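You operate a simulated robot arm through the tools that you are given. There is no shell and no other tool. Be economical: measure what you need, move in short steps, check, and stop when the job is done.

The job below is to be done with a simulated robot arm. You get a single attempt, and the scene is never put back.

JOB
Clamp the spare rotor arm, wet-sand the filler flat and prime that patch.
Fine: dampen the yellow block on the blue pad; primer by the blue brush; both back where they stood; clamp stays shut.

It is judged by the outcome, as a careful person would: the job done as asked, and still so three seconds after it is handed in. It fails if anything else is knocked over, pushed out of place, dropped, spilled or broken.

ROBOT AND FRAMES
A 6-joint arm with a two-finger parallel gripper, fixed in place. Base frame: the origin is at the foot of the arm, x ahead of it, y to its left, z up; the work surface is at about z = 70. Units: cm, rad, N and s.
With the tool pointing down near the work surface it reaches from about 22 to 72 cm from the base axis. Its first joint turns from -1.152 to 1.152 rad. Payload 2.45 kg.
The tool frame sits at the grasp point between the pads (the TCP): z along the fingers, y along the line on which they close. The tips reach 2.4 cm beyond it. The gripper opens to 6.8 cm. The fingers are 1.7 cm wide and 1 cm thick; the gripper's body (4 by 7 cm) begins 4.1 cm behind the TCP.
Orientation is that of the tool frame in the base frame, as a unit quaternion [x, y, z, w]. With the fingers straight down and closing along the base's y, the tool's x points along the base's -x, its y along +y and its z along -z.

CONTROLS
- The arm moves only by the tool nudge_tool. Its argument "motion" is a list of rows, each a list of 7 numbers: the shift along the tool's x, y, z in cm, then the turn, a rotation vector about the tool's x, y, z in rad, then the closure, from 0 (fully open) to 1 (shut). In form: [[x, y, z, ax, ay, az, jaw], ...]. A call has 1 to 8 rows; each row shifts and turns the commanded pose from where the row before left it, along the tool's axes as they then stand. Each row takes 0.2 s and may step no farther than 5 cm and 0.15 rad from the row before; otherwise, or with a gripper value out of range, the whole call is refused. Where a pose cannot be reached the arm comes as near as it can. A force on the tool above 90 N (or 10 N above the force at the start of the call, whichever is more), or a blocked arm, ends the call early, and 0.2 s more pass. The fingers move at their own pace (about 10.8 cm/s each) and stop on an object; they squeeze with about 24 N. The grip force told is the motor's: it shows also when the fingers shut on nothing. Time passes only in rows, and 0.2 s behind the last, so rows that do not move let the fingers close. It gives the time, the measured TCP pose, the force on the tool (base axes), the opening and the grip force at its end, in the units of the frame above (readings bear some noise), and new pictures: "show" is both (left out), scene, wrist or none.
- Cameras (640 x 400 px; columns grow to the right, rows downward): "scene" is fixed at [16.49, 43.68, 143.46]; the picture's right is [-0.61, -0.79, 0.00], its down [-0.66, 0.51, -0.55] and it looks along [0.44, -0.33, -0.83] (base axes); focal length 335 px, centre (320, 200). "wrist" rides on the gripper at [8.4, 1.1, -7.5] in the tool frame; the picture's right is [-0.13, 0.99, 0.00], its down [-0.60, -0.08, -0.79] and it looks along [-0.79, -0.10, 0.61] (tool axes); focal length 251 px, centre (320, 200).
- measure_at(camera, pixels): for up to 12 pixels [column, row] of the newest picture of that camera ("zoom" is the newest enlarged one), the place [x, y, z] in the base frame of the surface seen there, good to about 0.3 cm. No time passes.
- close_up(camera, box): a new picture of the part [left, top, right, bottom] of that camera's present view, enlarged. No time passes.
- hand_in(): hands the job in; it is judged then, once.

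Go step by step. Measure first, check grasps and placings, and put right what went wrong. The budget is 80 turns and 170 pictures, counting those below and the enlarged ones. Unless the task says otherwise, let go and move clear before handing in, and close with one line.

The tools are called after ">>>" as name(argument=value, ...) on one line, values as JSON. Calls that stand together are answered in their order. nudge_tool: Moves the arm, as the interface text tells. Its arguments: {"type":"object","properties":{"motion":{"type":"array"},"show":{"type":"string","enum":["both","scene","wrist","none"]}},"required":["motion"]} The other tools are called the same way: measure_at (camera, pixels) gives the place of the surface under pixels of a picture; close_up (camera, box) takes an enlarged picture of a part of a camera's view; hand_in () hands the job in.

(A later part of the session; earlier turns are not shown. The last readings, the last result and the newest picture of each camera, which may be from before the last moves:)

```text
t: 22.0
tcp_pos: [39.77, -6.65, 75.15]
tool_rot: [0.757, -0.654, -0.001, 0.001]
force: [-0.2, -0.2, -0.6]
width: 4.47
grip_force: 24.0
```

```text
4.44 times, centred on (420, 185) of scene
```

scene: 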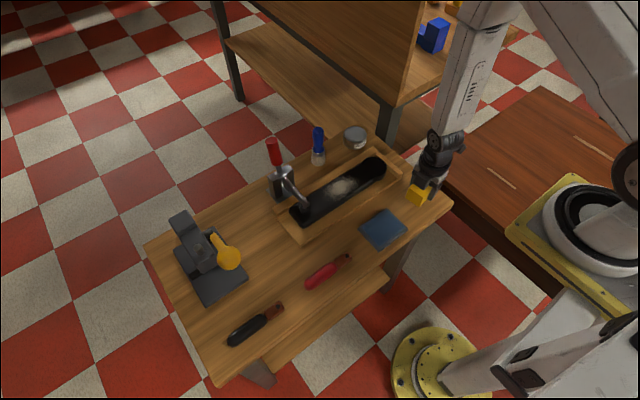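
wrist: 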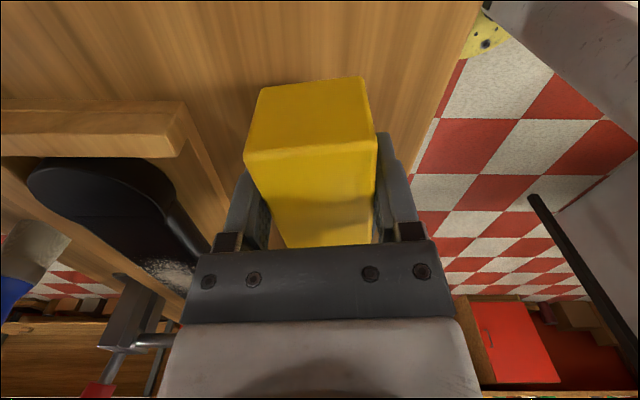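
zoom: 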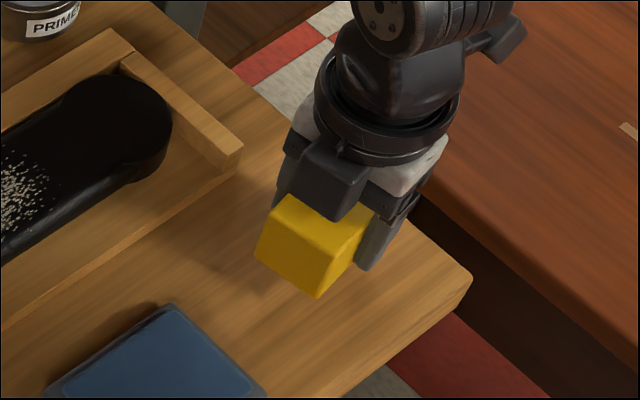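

Held firmly and lifted (block steady in the wrist view). Straighten and carry gently over the pad.

>>> nudge_tool(motion=[[0, 0, -1, 0, 0, 0.07, 1], [0, 0, -1, 0, 0, 0.076, 1], [-2, 0.2, -1, 0, 0, 0, 1], [-2.5, 0.3, 0, 0, 0, 0, 1], [-2.5, 0.3, 0, 0, 0, 0, 1], [-2.5, 0.3, 0, 0, 0, 0, 1], [-2.5, 0.3, 0, 0, 0, 0, 1], [-2.15, 0.27, 0, 0, 0, 0, 1]])

```text
t: 23.8
tcp_pos: [38.06, 7.73, 77.99]
tool_rot: [-0.707, 0.707, 0.001, -0.001]
force: [0.6, -0.2, -0.6]
width: 4.5
grip_force: 24.0
```

scene: 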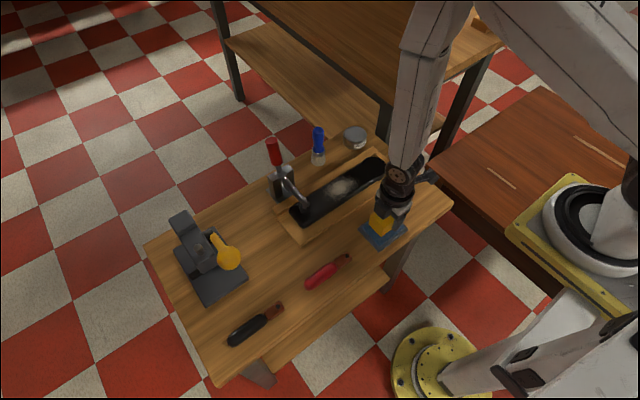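
wrist: 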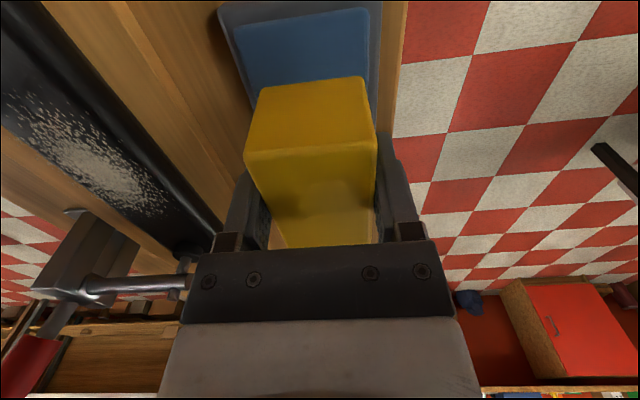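

Block sits over the pad. Lower until it presses.

>>> nudge_tool(motion=[[0, 0, 1.2, 0, 0, 0, 1], [0, 0, 1.2, 0, 0, 0, 1], [0, 0, 0.3, 0, 0, 0, 1], [0, 0, 0.3, 0, 0, 0, 1], [0, 0, 0.2, 0, 0, 0, 1], [0, 0, 0, 0, 0, 0, 1], [0, 0, 0, 0, 0, 0, 1]])

>>> close_up(camera="scene", box=[330, 170, 430, 260])

```text
t: 25.4
tcp_pos: [38.1, 7.62, 74.94]
tool_rot: [0.707, -0.707, -0.001, 0.0]
force: [-1.0, -1.0, 23.1]
width: 4.48
grip_force: 23.2
```

scene: 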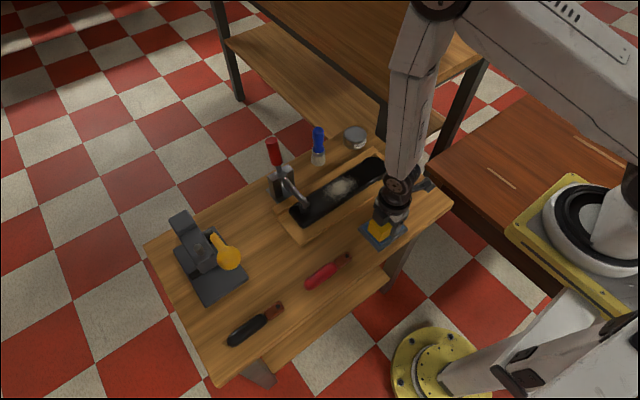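
wrist: 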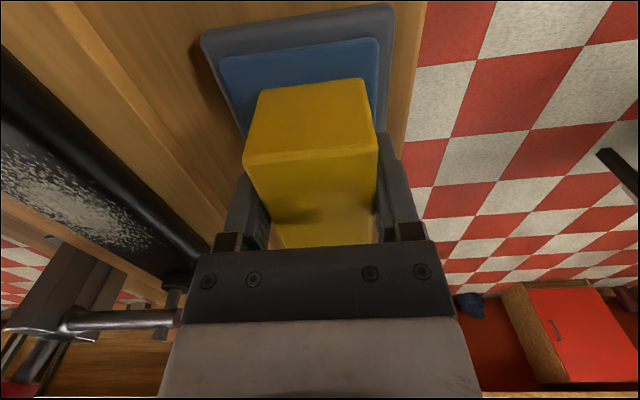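

```text
4.44 times, centred on (380, 215) of scene
```

zoom: 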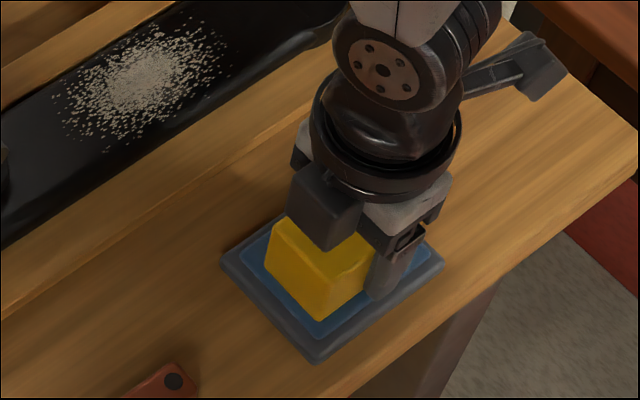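

Pressed at 23 N on the pad. Now measuring the filler patch extent and then lifting.

>>> measure_at(camera="zoom", pixels=[[65, 95], [105, 145], [145, 80], [190, 30], [225, 65], [180, 110], [100, 70], [60, 185], [250, 20], [200, 160], [120, 20], [20, 220]])

>>> nudge_tool(motion=[[0, 0, 0, 0, 0, 0, 1], [0, 0, 0, 0, 0, 0, 1], [0, 0, -0.5, 0, 0, 0, 1], [0, 0, -0.7, 0, 0, 0, 1], [0, 0, -1.0, 0, 0, 0, 1], [0, 0, -1.3, 0, 0, 0, 1], [0, 0, -1.5, 0, 0, 0, 1], [0, 0, 0, 0, 0, 0, 1]])

>>> close_up(camera="wrist", box=[0, 40, 200, 240])

```text
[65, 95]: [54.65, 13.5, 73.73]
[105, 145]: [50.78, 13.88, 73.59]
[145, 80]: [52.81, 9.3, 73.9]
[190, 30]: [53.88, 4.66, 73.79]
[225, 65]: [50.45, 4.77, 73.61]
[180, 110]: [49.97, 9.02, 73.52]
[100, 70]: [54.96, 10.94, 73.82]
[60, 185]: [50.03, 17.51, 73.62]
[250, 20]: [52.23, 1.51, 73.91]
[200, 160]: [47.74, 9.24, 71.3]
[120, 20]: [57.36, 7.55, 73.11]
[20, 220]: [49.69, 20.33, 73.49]
```

```text
t: 27.2
tcp_pos: [38.05, 7.35, 79.89]
tool_rot: [0.707, -0.707, 0.0, 0.001]
force: [0.1, 0.2, -0.8]
width: 4.45
grip_force: 23.8
```

scene: 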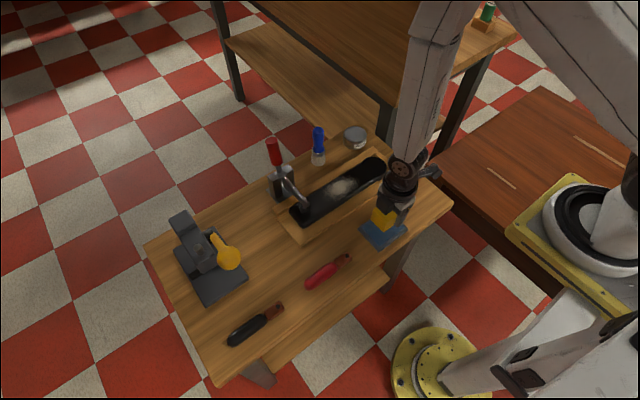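
wrist: 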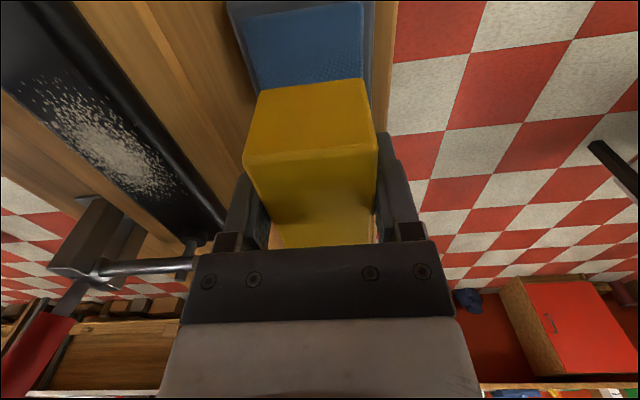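

```text
2.00 times, centred on (100, 140) of wrist
```

zoom: 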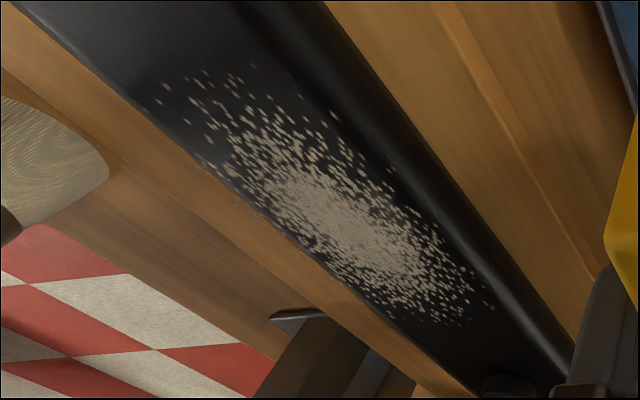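

The block's underside has darkened: it is damp. Filler spans x 50.3–55, y 4.6–14, top ≈73.8. Carry the block above its centre.

>>> nudge_tool(motion=[[-0.4, -2.5, 0, 0, 0, 0, 1], [-0.4, -2.5, 0, 0, 0, 0, 1], [-0.4, -2.5, 0, 0, 0, 0, 1], [-0.4, -2.5, 0, 0, 0, 0, 1], [-0.4, -2.5, 0, 0, 0, 0, 1], [0, -2, 0, 0, 0, 0, 1], [0, 0, 1.5, 0, 0, 0, 1], [0, 0, 0, 0, 0, 0, 1]])

>>> close_up(camera="scene", box=[280, 120, 410, 220])

```text
t: 29.0
tcp_pos: [52.69, 9.51, 78.29]
tool_rot: [0.708, -0.707, 0.0, 0.001]
force: [-1.0, 0.5, 0.1]
width: 4.44
grip_force: 24.5
```

scene: 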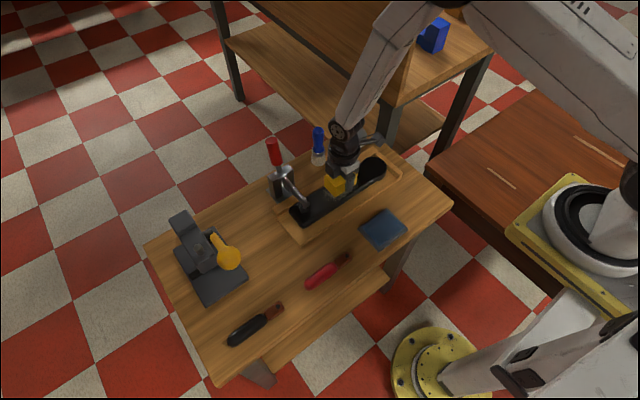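
wrist: 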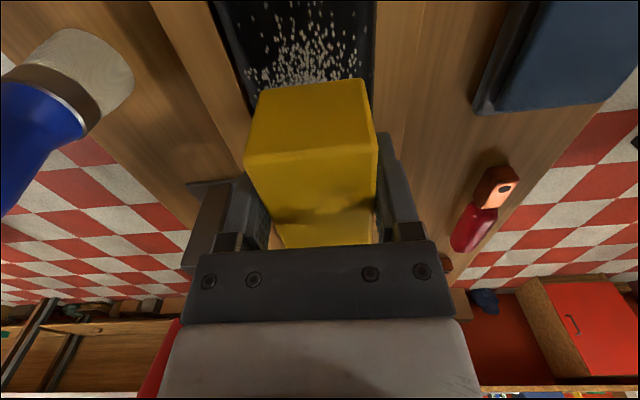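

```text
4.00 times, centred on (345, 170) of scene
```

zoom: 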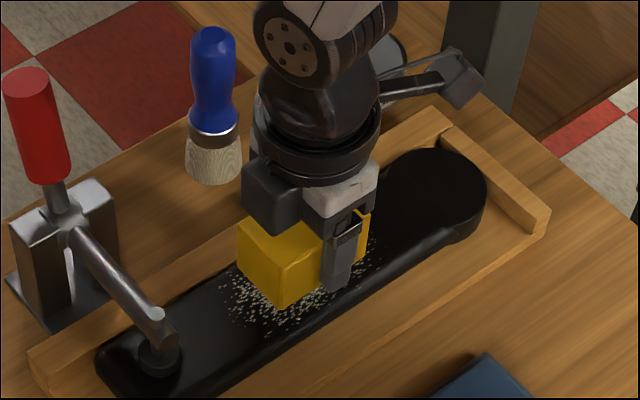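

Block is over the filler with ~1.5 cm to go. Lower gently to a light press.

>>> nudge_tool(motion=[[0, 0, 0.8, 0, 0, 0, 1], [0, 0, 0.4, 0, 0, 0, 1], [0, 0, 0.25, 0, 0, 0, 1], [0, 0, 0.15, 0, 0, 0, 1], [0, 0, 0, 0, 0, 0, 1]], show="none")

```text
t: 30.2
tcp_pos: [52.48, 9.57, 76.75]
tool_rot: [-0.707, 0.707, 0.001, -0.001]
force: [-0.5, 0.0, -1.3]
width: 4.47
grip_force: 24.1
```

>>> nudge_tool(motion=[[0, 0, 0.15, 0, 0, 0, 1], [0, 0, 0.15, 0, 0, 0, 1], [0, 0, 0, 0, 0, 0, 1]], show="none")

```text
t: 31.0
tcp_pos: [52.52, 9.57, 76.34]
tool_rot: [0.708, -0.707, 0.0, 0.002]
force: [-3.2, -0.5, 9.2]
width: 4.48
grip_force: 23.5
```

Contact at 9 N. Begin strokes along the part (±2.3 cm in y).

>>> nudge_tool(motion=[[-1.2, 0, 0, 0, 0, 0, 1], [-1.2, 0, 0, 0, 0, 0, 1], [1.2, 0, 0, 0, 0, 0, 1], [1.2, 0, 0, 0, 0, 0, 1], [1.3, 0, 0, 0, 0, 0, 1], [1.3, 0, 0, 0, 0, 0, 1], [-1.3, 0, 0, 0, 0, 0, 1], [-1.3, 0, 0, 0, 0, 0, 1]])

```text
t: 32.8
tcp_pos: [52.44, 9.56, 76.49]
tool_rot: [-0.707, 0.708, 0.001, -0.002]
force: [0.3, -0.3, -0.6]
width: 4.46
grip_force: 24.1
```

scene: 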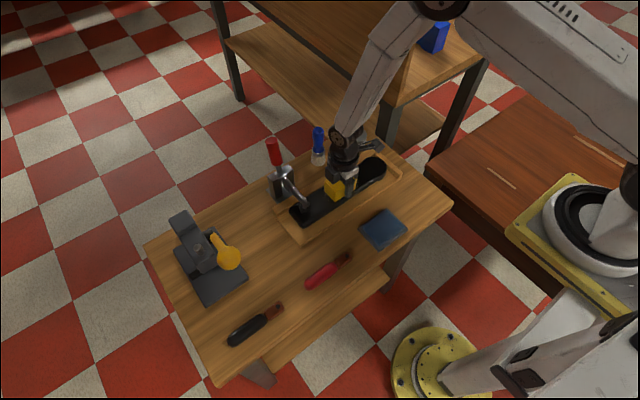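
wrist: 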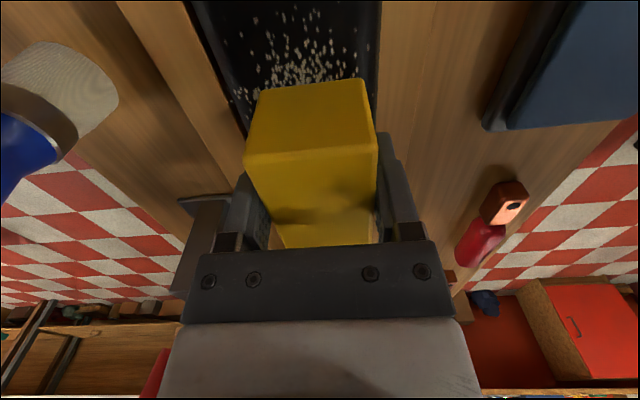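

Contact has been lost after the strokes (force ~0), the filler seems to shrink. Press down a bit more and keep stroking.

>>> nudge_tool(motion=[[0, 0, 0.2, 0, 0, 0, 1], [0, 0, 0.15, 0, 0, 0, 1], [0, 0, 0, 0, 0, 0, 1]], show="none")

>>> nudge_tool(motion=[[-1.2, 0, 0, 0, 0, 0, 1], [-1.2, 0, 0, 0, 0, 0, 1], [1.2, 0, 0, 0, 0, 0, 1], [1.2, 0, 0, 0, 0, 0, 1], [1.3, 0, 0, 0, 0, 0, 1], [1.3, 0, 0, 0, 0, 0, 1]])

```text
t: 33.6
tcp_pos: [52.54, 9.65, 76.04]
tool_rot: [-0.707, 0.707, 0.0, 0.0]
force: [-2.1, 2.3, 23.4]
width: 4.48
grip_force: 24.2
```

```text
t: 35.0
tcp_pos: [52.58, 6.94, 76.01]
tool_rot: [-0.707, 0.707, 0.001, -0.002]
force: [0.5, 7.3, 18.8]
width: 4.44
grip_force: 24.2
```

scene: 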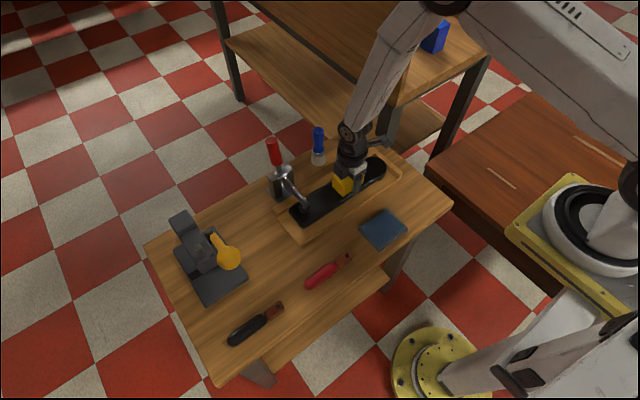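
wrist: 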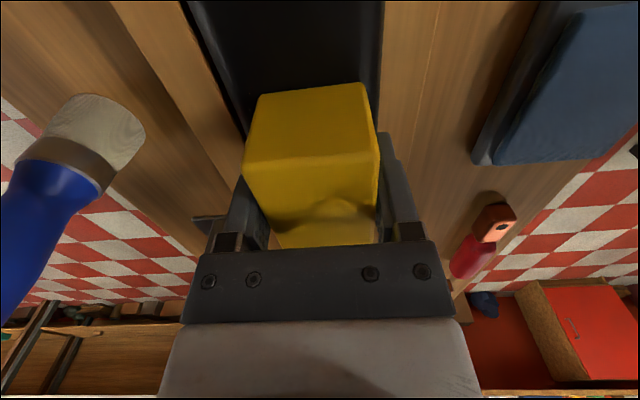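

Good friction at ~19 N and filler dots have vanished ahead of the block. A few more strokes, then lift and look.

>>> nudge_tool(motion=[[-1.3, 0.3, 0, 0, 0, 0, 1], [-1.3, 0, 0, 0, 0, 0, 1], [-1.3, 0, 0, 0, 0, 0, 1], [-1.1, 0, 0, 0, 0, 0, 1], [1.2, -0.6, 0, 0, 0, 0, 1], [1.3, 0, 0, 0, 0, 0, 1], [1.3, 0, 0, 0, 0, 0, 1], [1.2, 0.3, 0, 0, 0, 0, 1]], show="none")

>>> nudge_tool(motion=[[0, 0, -0.6, 0, 0, 0, 1], [0, 0, -0.9, 0, 0, 0, 1], [0, 0, -1.5, 0, 0, 0, 1], [0.5, 2.5, -1, 0, 0, 0, 1], [0.5, 2.5, 0, 0, 0, 0, 1], [0.5, 2.5, 0, 0, 0, 0, 1], [0.5, 2.5, 0, 0, 0, 0, 1], [0, 0, 0, 0, 0, 0, 1]])

>>> close_up(camera="scene", box=[280, 130, 410, 230])

```text
t: 36.8
tcp_pos: [52.54, 6.83, 75.97]
tool_rot: [-0.707, 0.708, 0.001, 0.0]
force: [1.8, 5.1, 13.7]
width: 4.51
grip_force: 23.8
```

```text
t: 38.6
tcp_pos: [42.59, 5.01, 80.01]
tool_rot: [-0.707, 0.707, 0.0, -0.002]
force: [0.4, -0.7, -0.7]
width: 4.48
grip_force: 24.3
```

scene: 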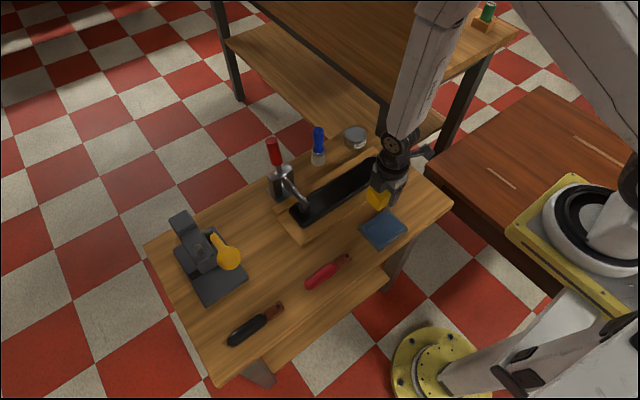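
wrist: 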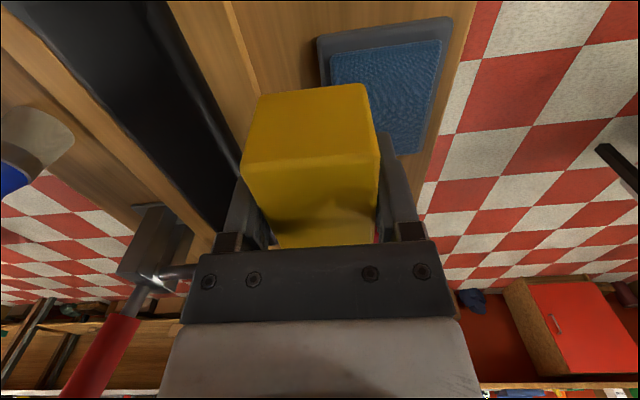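

```text
4.00 times, centred on (345, 180) of scene
```

zoom: 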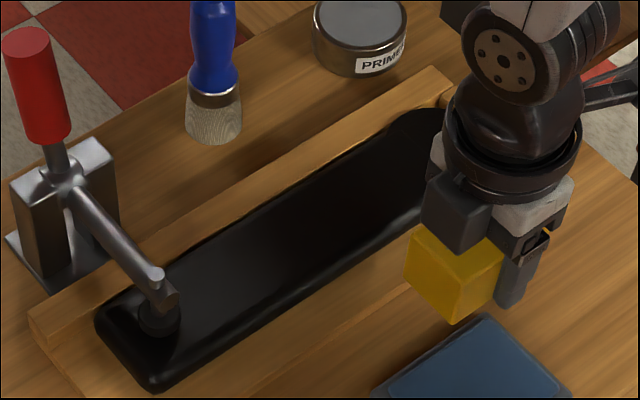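

The filler is completely sanded off (scene zoom shows clean black). Now return the block: move above its original spot (38.4, −6.45).

>>> nudge_tool(motion=[[2.3, 0.85, 0, 0, 0, 0, 1], [2.3, 0.85, 0, 0, 0, 0, 1], [2.3, 0.85, 0, 0, 0, 0, 1], [2.3, 0.85, 0, 0, 0, 0, 1], [2.3, 0.8, 1, 0, 0, 0, 1], [0, 0, 2, 0, 0, 0, 1], [0, 0, 0, 0, 0, 0, 1]])

>>> close_up(camera="scene", box=[370, 140, 470, 230])

```text
t: 40.2
tcp_pos: [38.37, -6.61, 77.14]
tool_rot: [-0.707, 0.707, 0.0, -0.001]
force: [0.3, -0.5, -0.9]
width: 4.48
grip_force: 24.1
```

scene: 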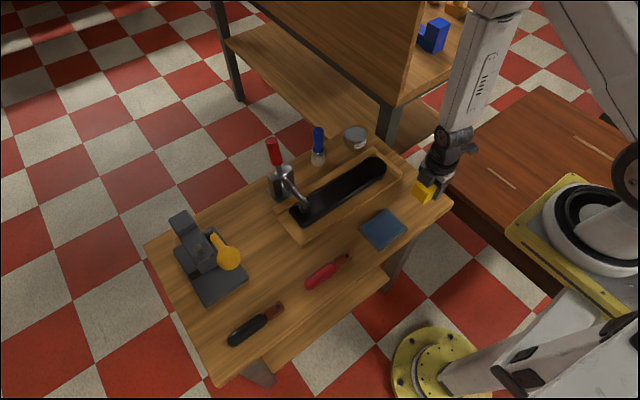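
wrist: 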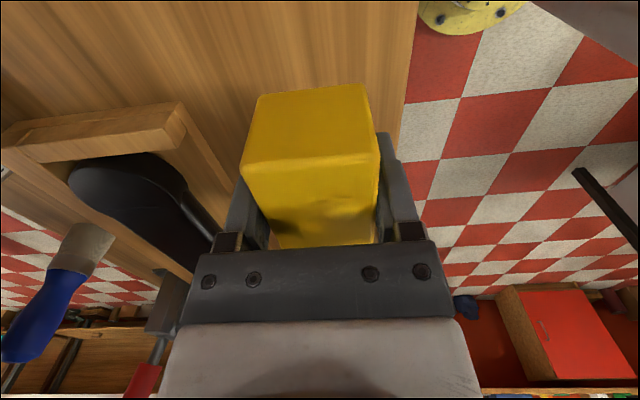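

```text
4.44 times, centred on (420, 185) of scene
```

zoom: 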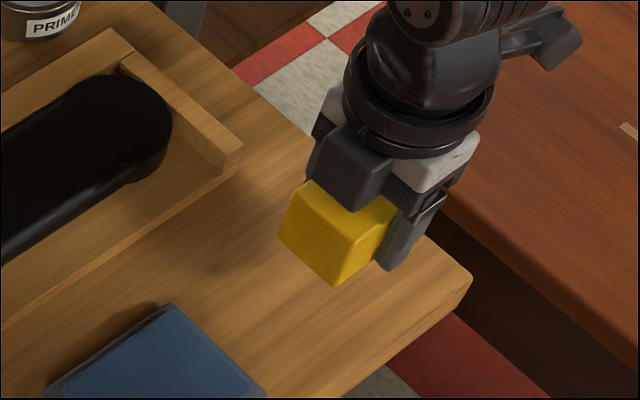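

Measuring the held block to fix its height and y offset in the grip.

>>> measure_at(camera="zoom", pixels=[[304, 185], [348, 237], [334, 283], [282, 235], [315, 230], [330, 210], [380, 260]])

>>> measure_at(camera="wrist", pixels=[[262, 98], [362, 88], [245, 165], [376, 155], [310, 120], [310, 200]])

```text
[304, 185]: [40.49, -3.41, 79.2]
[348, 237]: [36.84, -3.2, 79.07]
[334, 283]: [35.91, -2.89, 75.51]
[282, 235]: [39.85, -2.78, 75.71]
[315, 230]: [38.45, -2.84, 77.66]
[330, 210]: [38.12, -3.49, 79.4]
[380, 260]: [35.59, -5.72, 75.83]
```

```text
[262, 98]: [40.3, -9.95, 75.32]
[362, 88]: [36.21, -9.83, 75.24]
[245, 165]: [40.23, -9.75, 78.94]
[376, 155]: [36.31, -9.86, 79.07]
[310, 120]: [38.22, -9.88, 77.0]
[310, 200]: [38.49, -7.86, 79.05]
```

The held block matches its home in x and y (faces at y −3.1 and −9.85); bottom is at ≈74.45. Lower 4.4 cm, checking force.

>>> nudge_tool(motion=[[0, 0, 1.5, 0, 0, 0, 1], [0, 0, 1.5, 0, 0, 0, 1], [0, 0, 0.9, 0, 0, 0, 1], [0, 0, 0.3, 0, 0, 0, 1], [0, 0, 0.15, 0, 0, 0, 1], [0, 0, 0, 0, 0, 0, 1]], show="none")

```text
t: 41.6
tcp_pos: [38.36, -6.48, 72.78]
tool_rot: [-0.707, 0.707, 0.001, -0.002]
force: [-0.5, 0.8, -1.9]
width: 4.49
grip_force: 23.7
```

>>> nudge_tool(motion=[[0, 0, 0.1, 0, 0, 0, 1], [0, 0, 0.05, 0, 0, 0, 1], [0, 0, 0, 0, 0, 0, 1]], show="none")

```text
t: 42.4
tcp_pos: [38.35, -6.59, 72.66]
tool_rot: [-0.707, 0.707, 0.0, -0.001]
force: [0.6, -0.2, -0.7]
width: 4.46
grip_force: 24.0
```

>>> nudge_tool(motion=[[0, 0, 0.1, 0, 0, 0, 1], [0, 0, 0.1, 0, 0, 0, 1], [0, 0, 0, 0, 0, 0, 1]], show="scene")

>>> close_up(camera="scene", box=[370, 140, 470, 230])

```text
t: 43.2
tcp_pos: [38.51, -6.5, 72.39]
tool_rot: [-0.707, 0.708, 0.0, -0.001]
force: [-1.5, 0.2, 14.1]
width: 4.49
grip_force: 24.1
```

scene: 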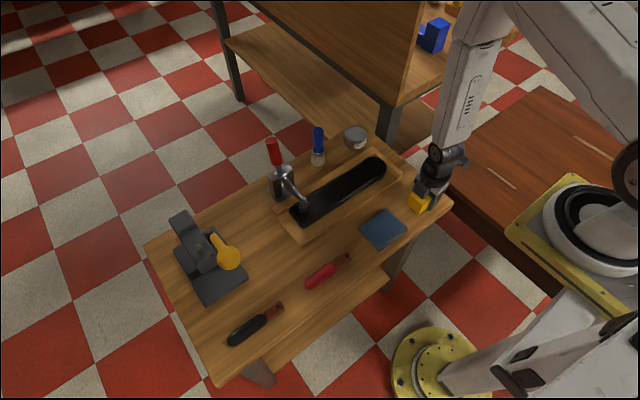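

```text
4.44 times, centred on (420, 185) of scene
```

zoom: 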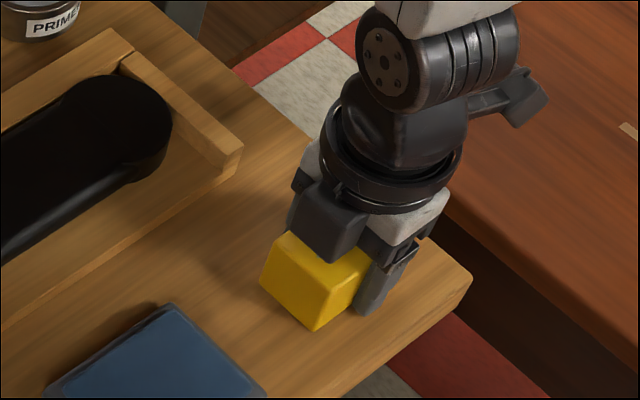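

Touching the table with 14 N. Ease off, open, and rise straight up.

>>> nudge_tool(motion=[[0, 0, -0.15, 0, 0, 0, 1], [0, 0, 0, 0, 0, 0, 0], [0, 0, 0, 0, 0, 0, 0], [0, 0, 0, 0, 0, 0, 0], [0, 0, -3, 0, 0, 0, 0], [0, 0, -4, 0, 0, 0, 0], [0, 0, -4, 0, 0, 0, 0], [0, 0, -4, 0, 0, 0, 0]])

>>> close_up(camera="scene", box=[350, 150, 470, 260])

>>> measure_at(camera="zoom", pixels=[[324, 158], [385, 115], [430, 153], [366, 194], [377, 155], [352, 226], [312, 190]])

```text
t: 45.0
tcp_pos: [38.36, -6.52, 87.5]
tool_rot: [0.707, -0.707, -0.001, 0.0]
force: [-0.1, -1.0, -1.1]
width: 6.81
grip_force: 0.1
```

scene: 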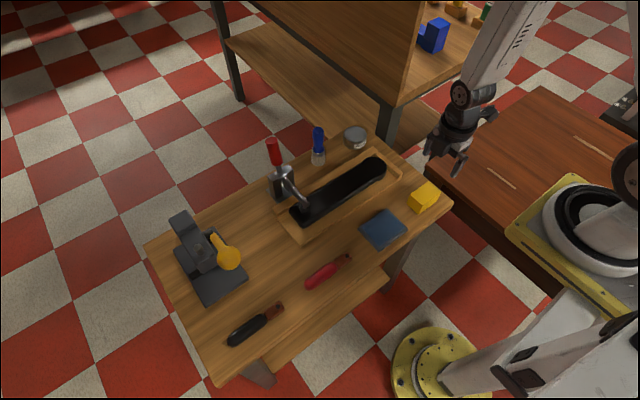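
wrist: 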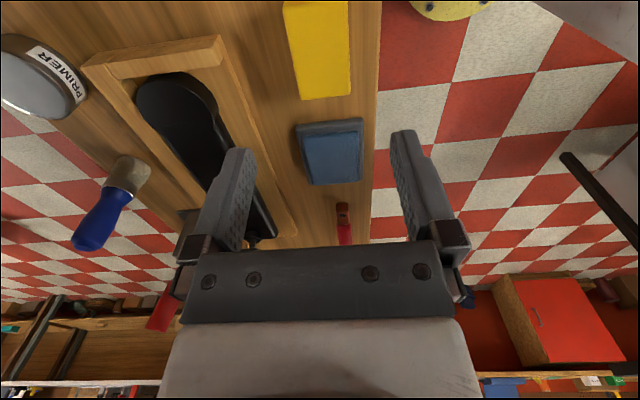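

```text
3.64 times, centred on (410, 205) of scene
```

zoom: 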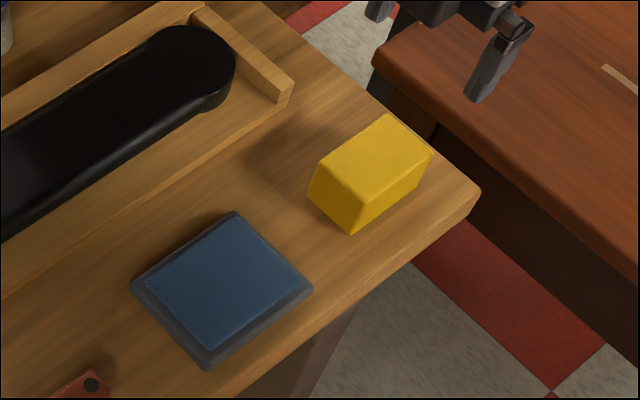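

```text
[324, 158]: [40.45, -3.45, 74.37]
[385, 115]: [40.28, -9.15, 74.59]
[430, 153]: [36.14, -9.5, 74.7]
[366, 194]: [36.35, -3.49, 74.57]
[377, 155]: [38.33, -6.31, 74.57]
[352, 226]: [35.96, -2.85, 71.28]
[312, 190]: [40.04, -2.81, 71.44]
```

Block is back home exactly. Now rotate the tool back +90° for the brush.

>>> nudge_tool(motion=[[0, 0, -1, 0, 0, 0.1428, 0], [0, 0, -1, 0, 0, 0.1428, 0], [0, 0, -1, 0, 0, 0.1428, 0], [0, 0, -1, 0, 0, 0.1428, 0], [0, 0, 0, 0, 0, 0.1428, 0], [0, 0, 0, 0, 0, 0.1428, 0], [0, 0, 0, 0, 0, 0.1428, 0], [0, 0, 0, 0, 0, 0.1428, 0]], show="none")

>>> nudge_tool(motion=[[0, 0, 0, 0, 0, 0.1428, 0], [0, 0, 0, 0, 0, 0.1428, 0], [0, 0, 0, 0, 0, 0.1428, 0], [0, 0, 0, 0, 0, 0, 0]])

>>> close_up(camera="scene", box=[280, 110, 410, 210])

>>> measure_at(camera="zoom", pixels=[[259, 92], [300, 65], [345, 100], [300, 130], [302, 98], [152, 75], [134, 110], [174, 110], [130, 150], [178, 150], [153, 215], [155, 182]])

```text
t: 46.8
tcp_pos: [38.41, -6.42, 91.5]
tool_rot: [-0.211, 0.977, -0.001, -0.001]
force: [-0.4, 0.5, 0.3]
width: 6.82
grip_force: 0.0
```

```text
t: 47.8
tcp_pos: [38.38, -6.61, 91.52]
tool_rot: [0.001, 1.0, 0.0, -0.001]
force: [-0.5, 0.3, -0.1]
width: 6.83
grip_force: 0.1
```

scene: 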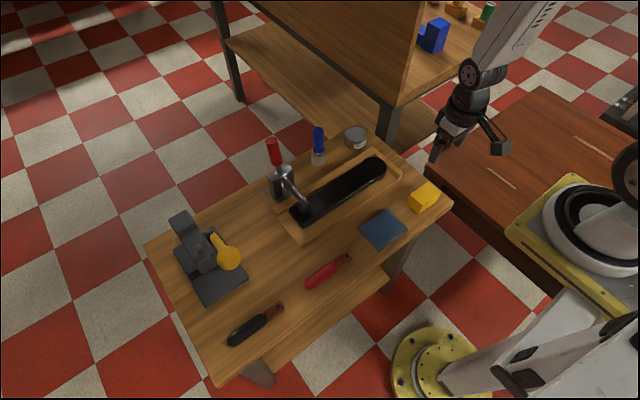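
wrist: 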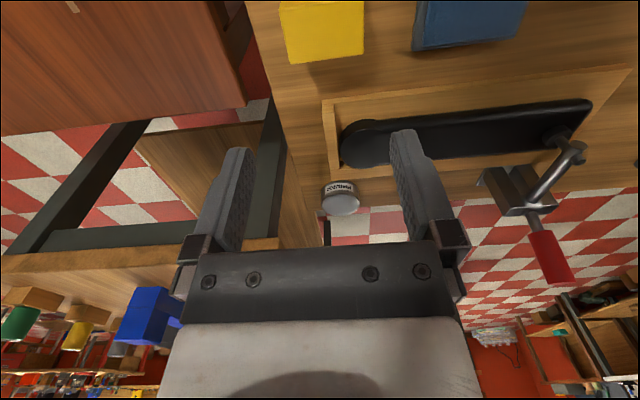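

```text
4.00 times, centred on (345, 160) of scene
```

zoom: 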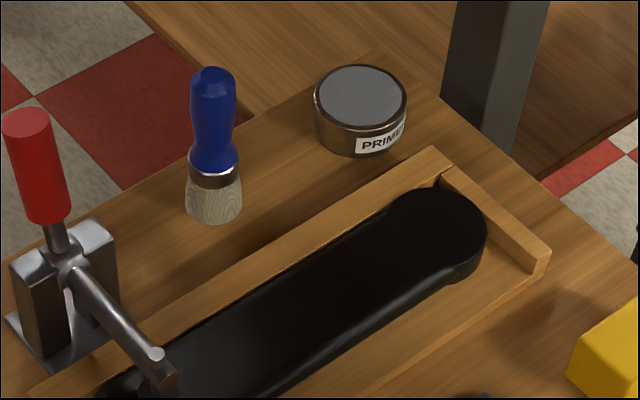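

```text
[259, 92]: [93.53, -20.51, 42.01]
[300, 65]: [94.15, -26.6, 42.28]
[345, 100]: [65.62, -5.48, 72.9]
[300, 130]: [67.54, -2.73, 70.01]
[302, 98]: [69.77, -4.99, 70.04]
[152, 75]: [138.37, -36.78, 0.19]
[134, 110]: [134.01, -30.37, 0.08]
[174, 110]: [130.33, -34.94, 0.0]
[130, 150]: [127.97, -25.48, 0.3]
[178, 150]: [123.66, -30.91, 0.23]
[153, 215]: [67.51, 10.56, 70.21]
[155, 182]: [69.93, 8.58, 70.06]
```

Measure again with correct zoom pixels for tin and brush.

>>> measure_at(camera="zoom", pixels=[[317, 97], [402, 97], [360, 68], [360, 122], [360, 95], [213, 75], [196, 110], [233, 110], [213, 140], [213, 215], [189, 205], [239, 205]])

>>> measure_at(camera="zoom", pixels=[[490, 80], [500, 20], [500, 140], [360, 152], [213, 165], [316, 130]])

```text
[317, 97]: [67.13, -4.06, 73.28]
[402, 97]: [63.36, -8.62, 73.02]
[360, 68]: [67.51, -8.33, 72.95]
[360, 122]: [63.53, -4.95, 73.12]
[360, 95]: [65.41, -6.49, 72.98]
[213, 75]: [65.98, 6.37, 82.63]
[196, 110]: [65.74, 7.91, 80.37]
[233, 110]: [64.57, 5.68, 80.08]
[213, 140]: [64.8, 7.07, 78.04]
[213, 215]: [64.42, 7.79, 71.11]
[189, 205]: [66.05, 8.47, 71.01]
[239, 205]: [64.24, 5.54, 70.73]
```

```text
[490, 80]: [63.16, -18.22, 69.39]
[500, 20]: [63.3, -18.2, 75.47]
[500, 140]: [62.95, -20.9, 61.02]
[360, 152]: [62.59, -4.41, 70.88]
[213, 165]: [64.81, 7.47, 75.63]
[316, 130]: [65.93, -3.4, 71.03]
```

Tin centre (65.35, −6.4), radius ≈2.9, primer at z≈73.0. Brush axis ≈(65.3, 6.95), top 82.6. Move above the brush.

>>> nudge_tool(motion=[[-4.4, 2.2, 0, 0, 0, 0, 0], [-4.4, 2.2, 0, 0, 0, 0, 0], [-4.4, 2.2, 0, 0, 0, 0, 0], [-4.4, 2.3, 0, 0, 0, 0, 0], [-4.4, 2.3, 0, 0, 0, 0, 0], [-4.4, 2.3, 0, 0, 0, 0, 0], [-0.4, 0, 2, 0, 0, 0, 0], [0, 0, 0, 0, 0, 0, 0]])

>>> close_up(camera="wrist", box=[220, 0, 420, 200])

```text
t: 49.6
tcp_pos: [64.94, 6.87, 89.45]
tool_rot: [0.0, 1.0, -0.001, -0.002]
force: [-0.3, 0.5, -0.1]
width: 6.79
grip_force: 0.0
```

scene: 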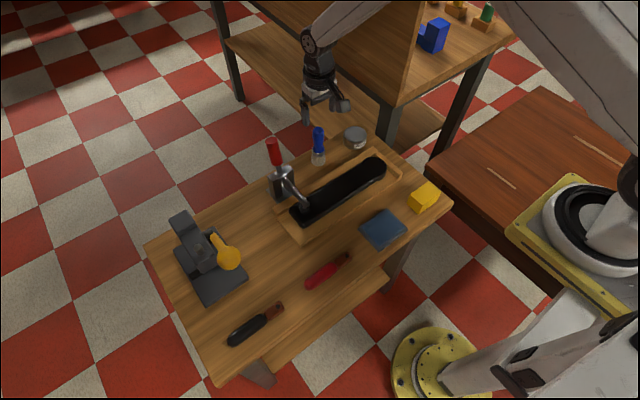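
wrist: 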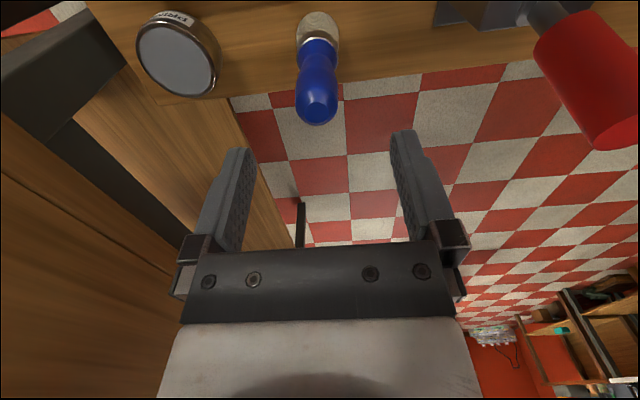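

```text
2.00 times, centred on (320, 100) of wrist
```

zoom: 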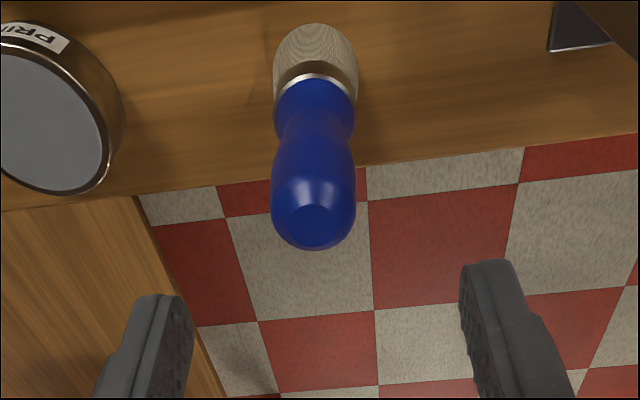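

Brush sits centred between fingers in y; verifying its top position.

>>> measure_at(camera="zoom", pixels=[[313, 225], [295, 225], [331, 225], [313, 208], [313, 242], [316, 60], [278, 70], [355, 70]])

```text
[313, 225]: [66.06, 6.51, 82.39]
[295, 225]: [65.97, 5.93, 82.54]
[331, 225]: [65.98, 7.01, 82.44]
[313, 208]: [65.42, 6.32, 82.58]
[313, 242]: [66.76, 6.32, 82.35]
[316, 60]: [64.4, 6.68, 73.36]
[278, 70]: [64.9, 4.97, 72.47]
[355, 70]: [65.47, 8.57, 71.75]
```

Brush axis ≈(65.9, 6.55). Shift and descend to handle height, then grip.

>>> nudge_tool(motion=[[-0.9, -0.3, 0, 0, 0, 0, 0], [0, 0, 3, 0, 0, 0, 0], [0, 0, 3, 0, 0, 0, 0], [0, 0, 2.5, 0, 0, 0, 0], [0, 0, 1.7, 0, 0, 0, 0], [0, 0, 0, 0, 0, 0, 0]])

>>> close_up(camera="scene", box=[270, 90, 380, 190])

```text
t: 51.0
tcp_pos: [65.96, 6.63, 79.22]
tool_rot: [0.001, 1.0, -0.001, -0.002]
force: [-0.1, -0.6, 0.6]
width: 6.8
grip_force: 0.1
```

scene: 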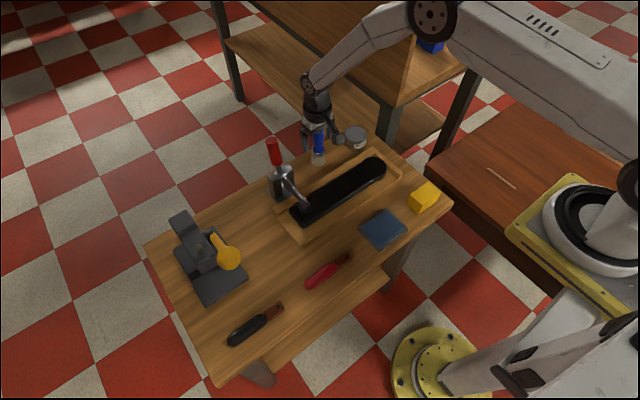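
wrist: 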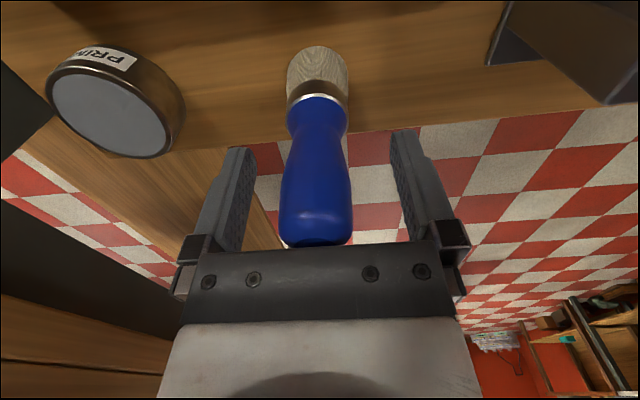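

```text
4.00 times, centred on (325, 140) of scene
```

zoom: 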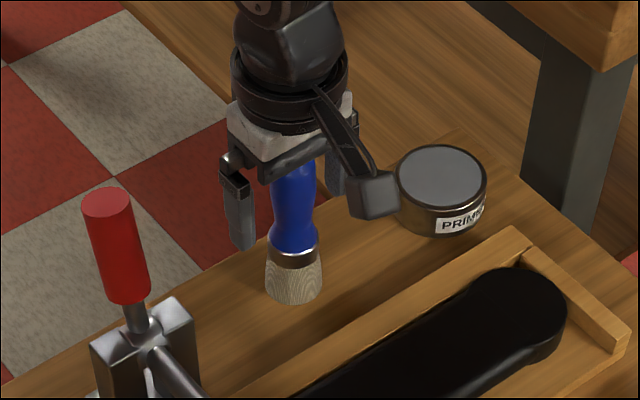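

Brush is between the fingers. Close and record.

>>> nudge_tool(motion=[[0, 0, 0, 0, 0, 0, 0.4], [0, 0, 0, 0, 0, 0, 0.6], [0, 0, 0, 0, 0, 0, 1], [0, 0, 0, 0, 0, 0, 1], [0, 0, 0, 0, 0, 0, 1]], show="wrist")

>>> close_up(camera="scene", box=[270, 90, 380, 190])

```text
t: 52.2
tcp_pos: [65.85, 6.6, 79.3]
tool_rot: [0.0, 1.0, -0.001, -0.002]
force: [0.6, -0.1, -0.2]
width: 3.02
grip_force: 23.7
```

wrist: 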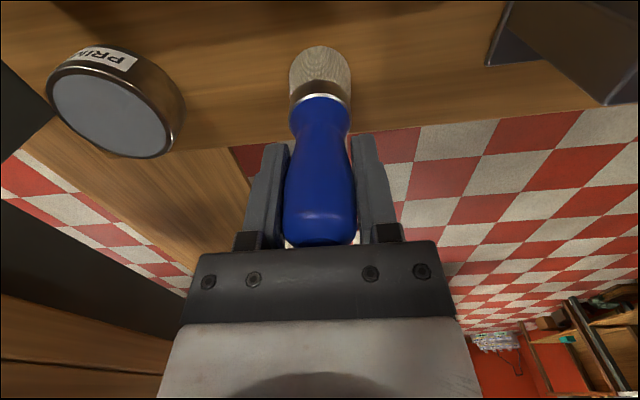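

```text
4.00 times, centred on (325, 140) of scene
```

zoom: 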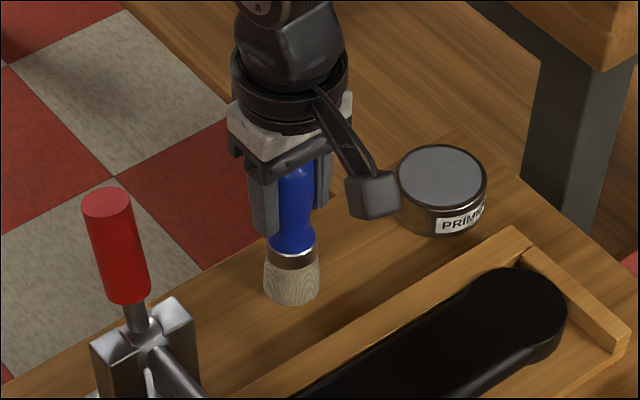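

Gripped at 3.0 cm. Lift slowly.

>>> nudge_tool(motion=[[0, 0, -0.5, 0, 0, 0, 1], [0, 0, -0.8, 0, 0, 0, 1], [0, 0, -1.2, 0, 0, 0, 1], [0, 0, -2, 0, 0, 0, 1], [0, 0, -2, 0, 0, 0, 1], [0, 0, -1, 0, 0, 0, 1], [0, 0, 0, 0, 0, 0, 1]])

>>> measure_at(camera="scene", pixels=[[344, 134], [366, 134], [355, 127], [355, 140], [355, 133]])

>>> close_up(camera="wrist", box=[20, 0, 220, 150])

```text
t: 53.8
tcp_pos: [66.05, 6.6, 86.93]
tool_rot: [-0.001, 1.0, -0.002, -0.002]
force: [-0.2, -0.3, -1.0]
width: 3.02
grip_force: 23.1
```

scene: 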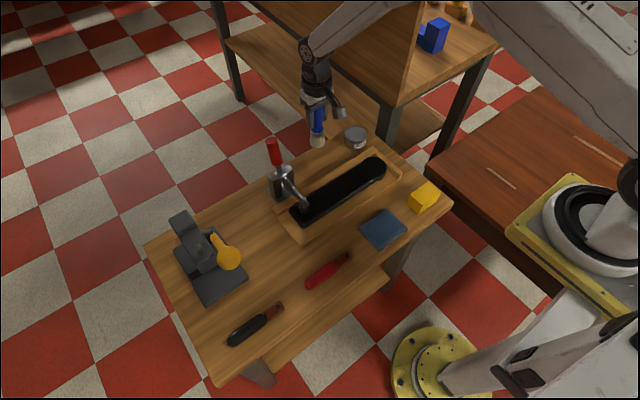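
wrist: 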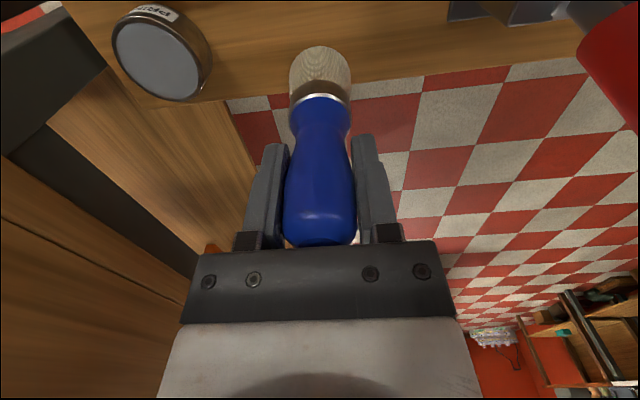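

```text
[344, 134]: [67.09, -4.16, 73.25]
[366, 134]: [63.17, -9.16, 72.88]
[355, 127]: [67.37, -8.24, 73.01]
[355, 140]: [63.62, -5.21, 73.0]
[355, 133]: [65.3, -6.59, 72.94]
```

```text
2.67 times, centred on (120, 75) of wrist
```

zoom: 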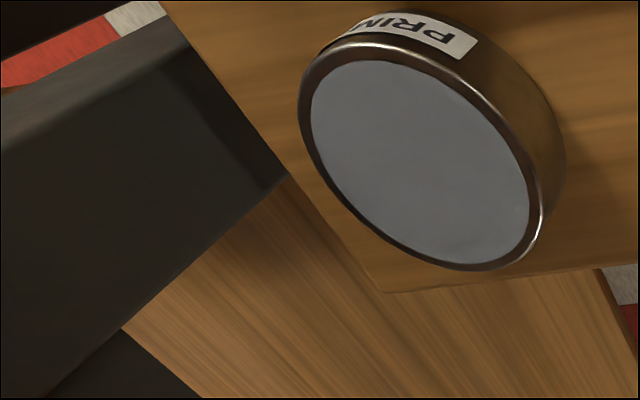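

Brush held vertical. Refine the tin centre from the wrist zoom.

>>> measure_at(camera="zoom", pixels=[[420, 160], [315, 100], [525, 215], [360, 65], [475, 260], [340, 180], [490, 110]])

```text
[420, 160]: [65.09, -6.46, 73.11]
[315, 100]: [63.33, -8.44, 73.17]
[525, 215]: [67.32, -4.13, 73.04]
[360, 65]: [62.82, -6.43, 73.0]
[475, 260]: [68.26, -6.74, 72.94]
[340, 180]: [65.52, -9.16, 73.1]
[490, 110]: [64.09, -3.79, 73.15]
```

Tin centre (65.4, −6.4). Move the brush over it.

>>> nudge_tool(motion=[[0.1, -2.6, 0, 0, 0, 0, 1], [0.1, -2.6, 0, 0, 0, 0, 1], [0.2, -2.6, 0, 0, 0, 0, 1], [0.1, -2.6, 0, 0, 0, 0, 1], [0.1, -2.6, 0, 0, 0, 0, 1], [0, 0, 1.5, 0, 0, 0, 1], [0, 0, 0, 0, 0, 0, 1]])

>>> close_up(camera="scene", box=[300, 80, 410, 180])

>>> close_up(camera="wrist", box=[220, 0, 420, 150])

```text
t: 55.4
tcp_pos: [65.44, -6.31, 85.14]
tool_rot: [0.0, 1.0, -0.001, -0.002]
force: [0.4, 0.6, -0.7]
width: 3.02
grip_force: 24.4
```

scene: 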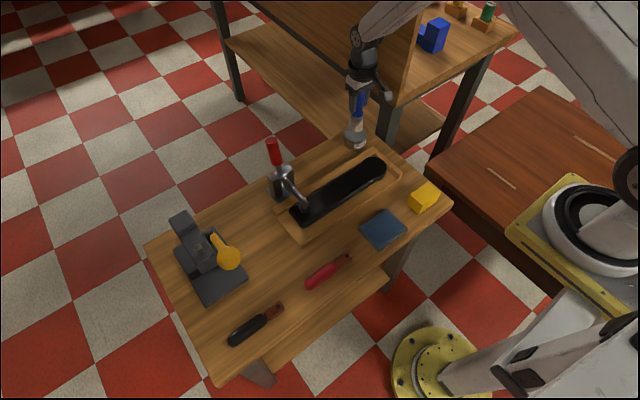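
wrist: 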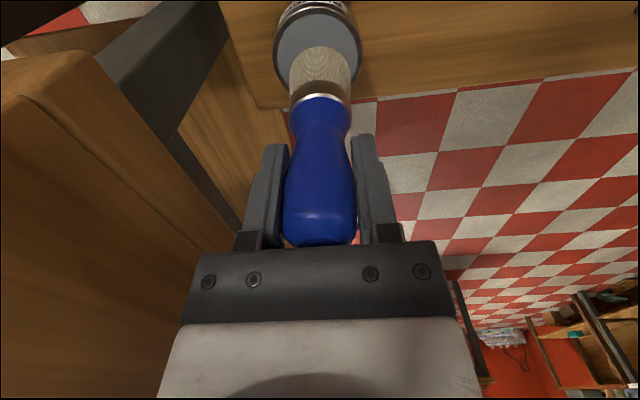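

```text
4.00 times, centred on (355, 130) of scene
```

zoom: 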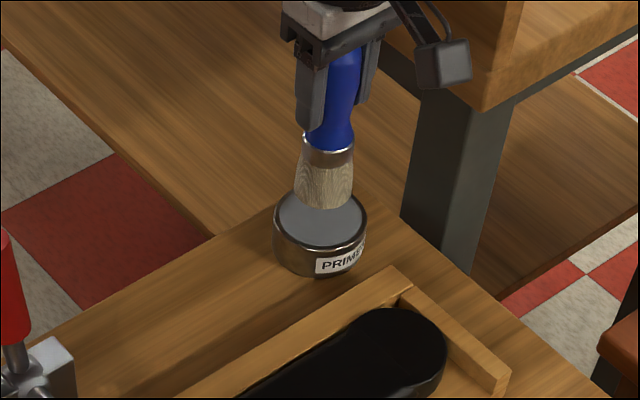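

```text
2.67 times, centred on (320, 75) of wrist
```

zoom: 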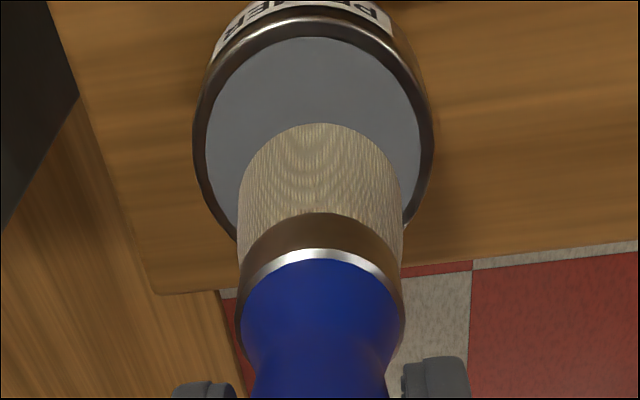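

Brush is centred over the primer. Dip gently.

>>> nudge_tool(motion=[[0, 0, 1.3, 0, 0, 0, 1], [0, 0, 1.2, 0, 0, 0, 1], [0, 0, 0.4, 0, 0, 0, 1], [0, 0, 0.2, 0, 0, 0, 1], [0, 0, 0, 0, 0, 0, 1]])

>>> close_up(camera="wrist", box=[220, 0, 420, 150])

```text
t: 56.6
tcp_pos: [65.57, -6.31, 82.27]
tool_rot: [0.0, 1.0, -0.001, 0.0]
force: [-4.1, 1.4, 12.5]
width: 3.02
grip_force: 24.1
```

scene: 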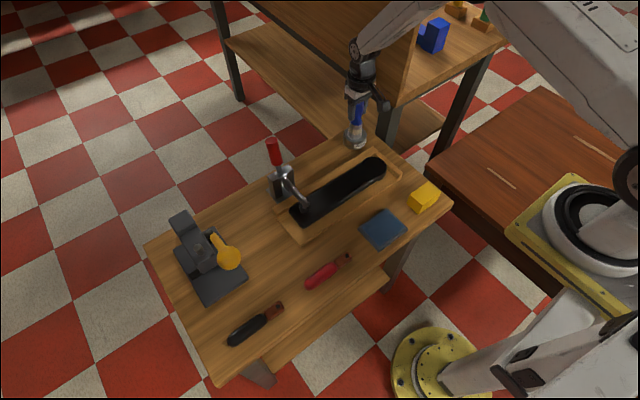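
wrist: 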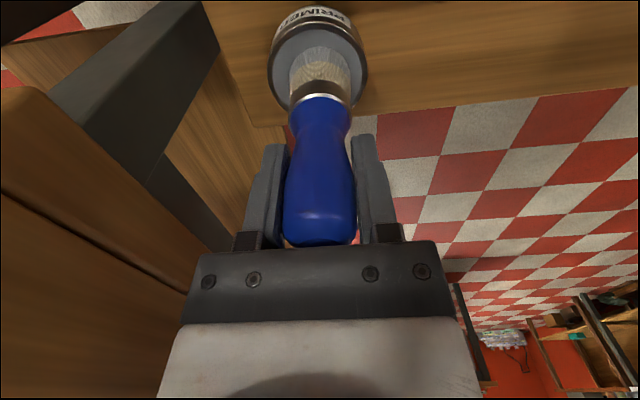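

```text
2.67 times, centred on (320, 75) of wrist
```

zoom: 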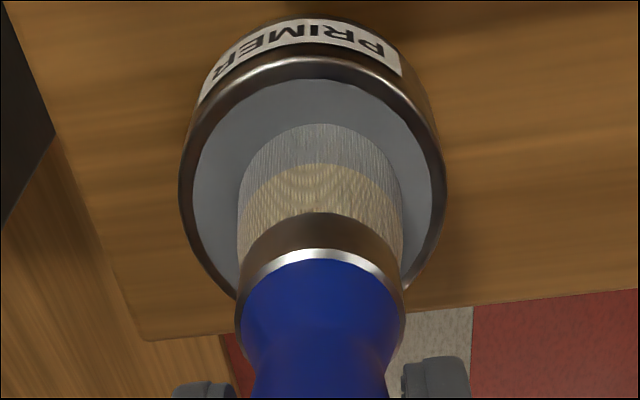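

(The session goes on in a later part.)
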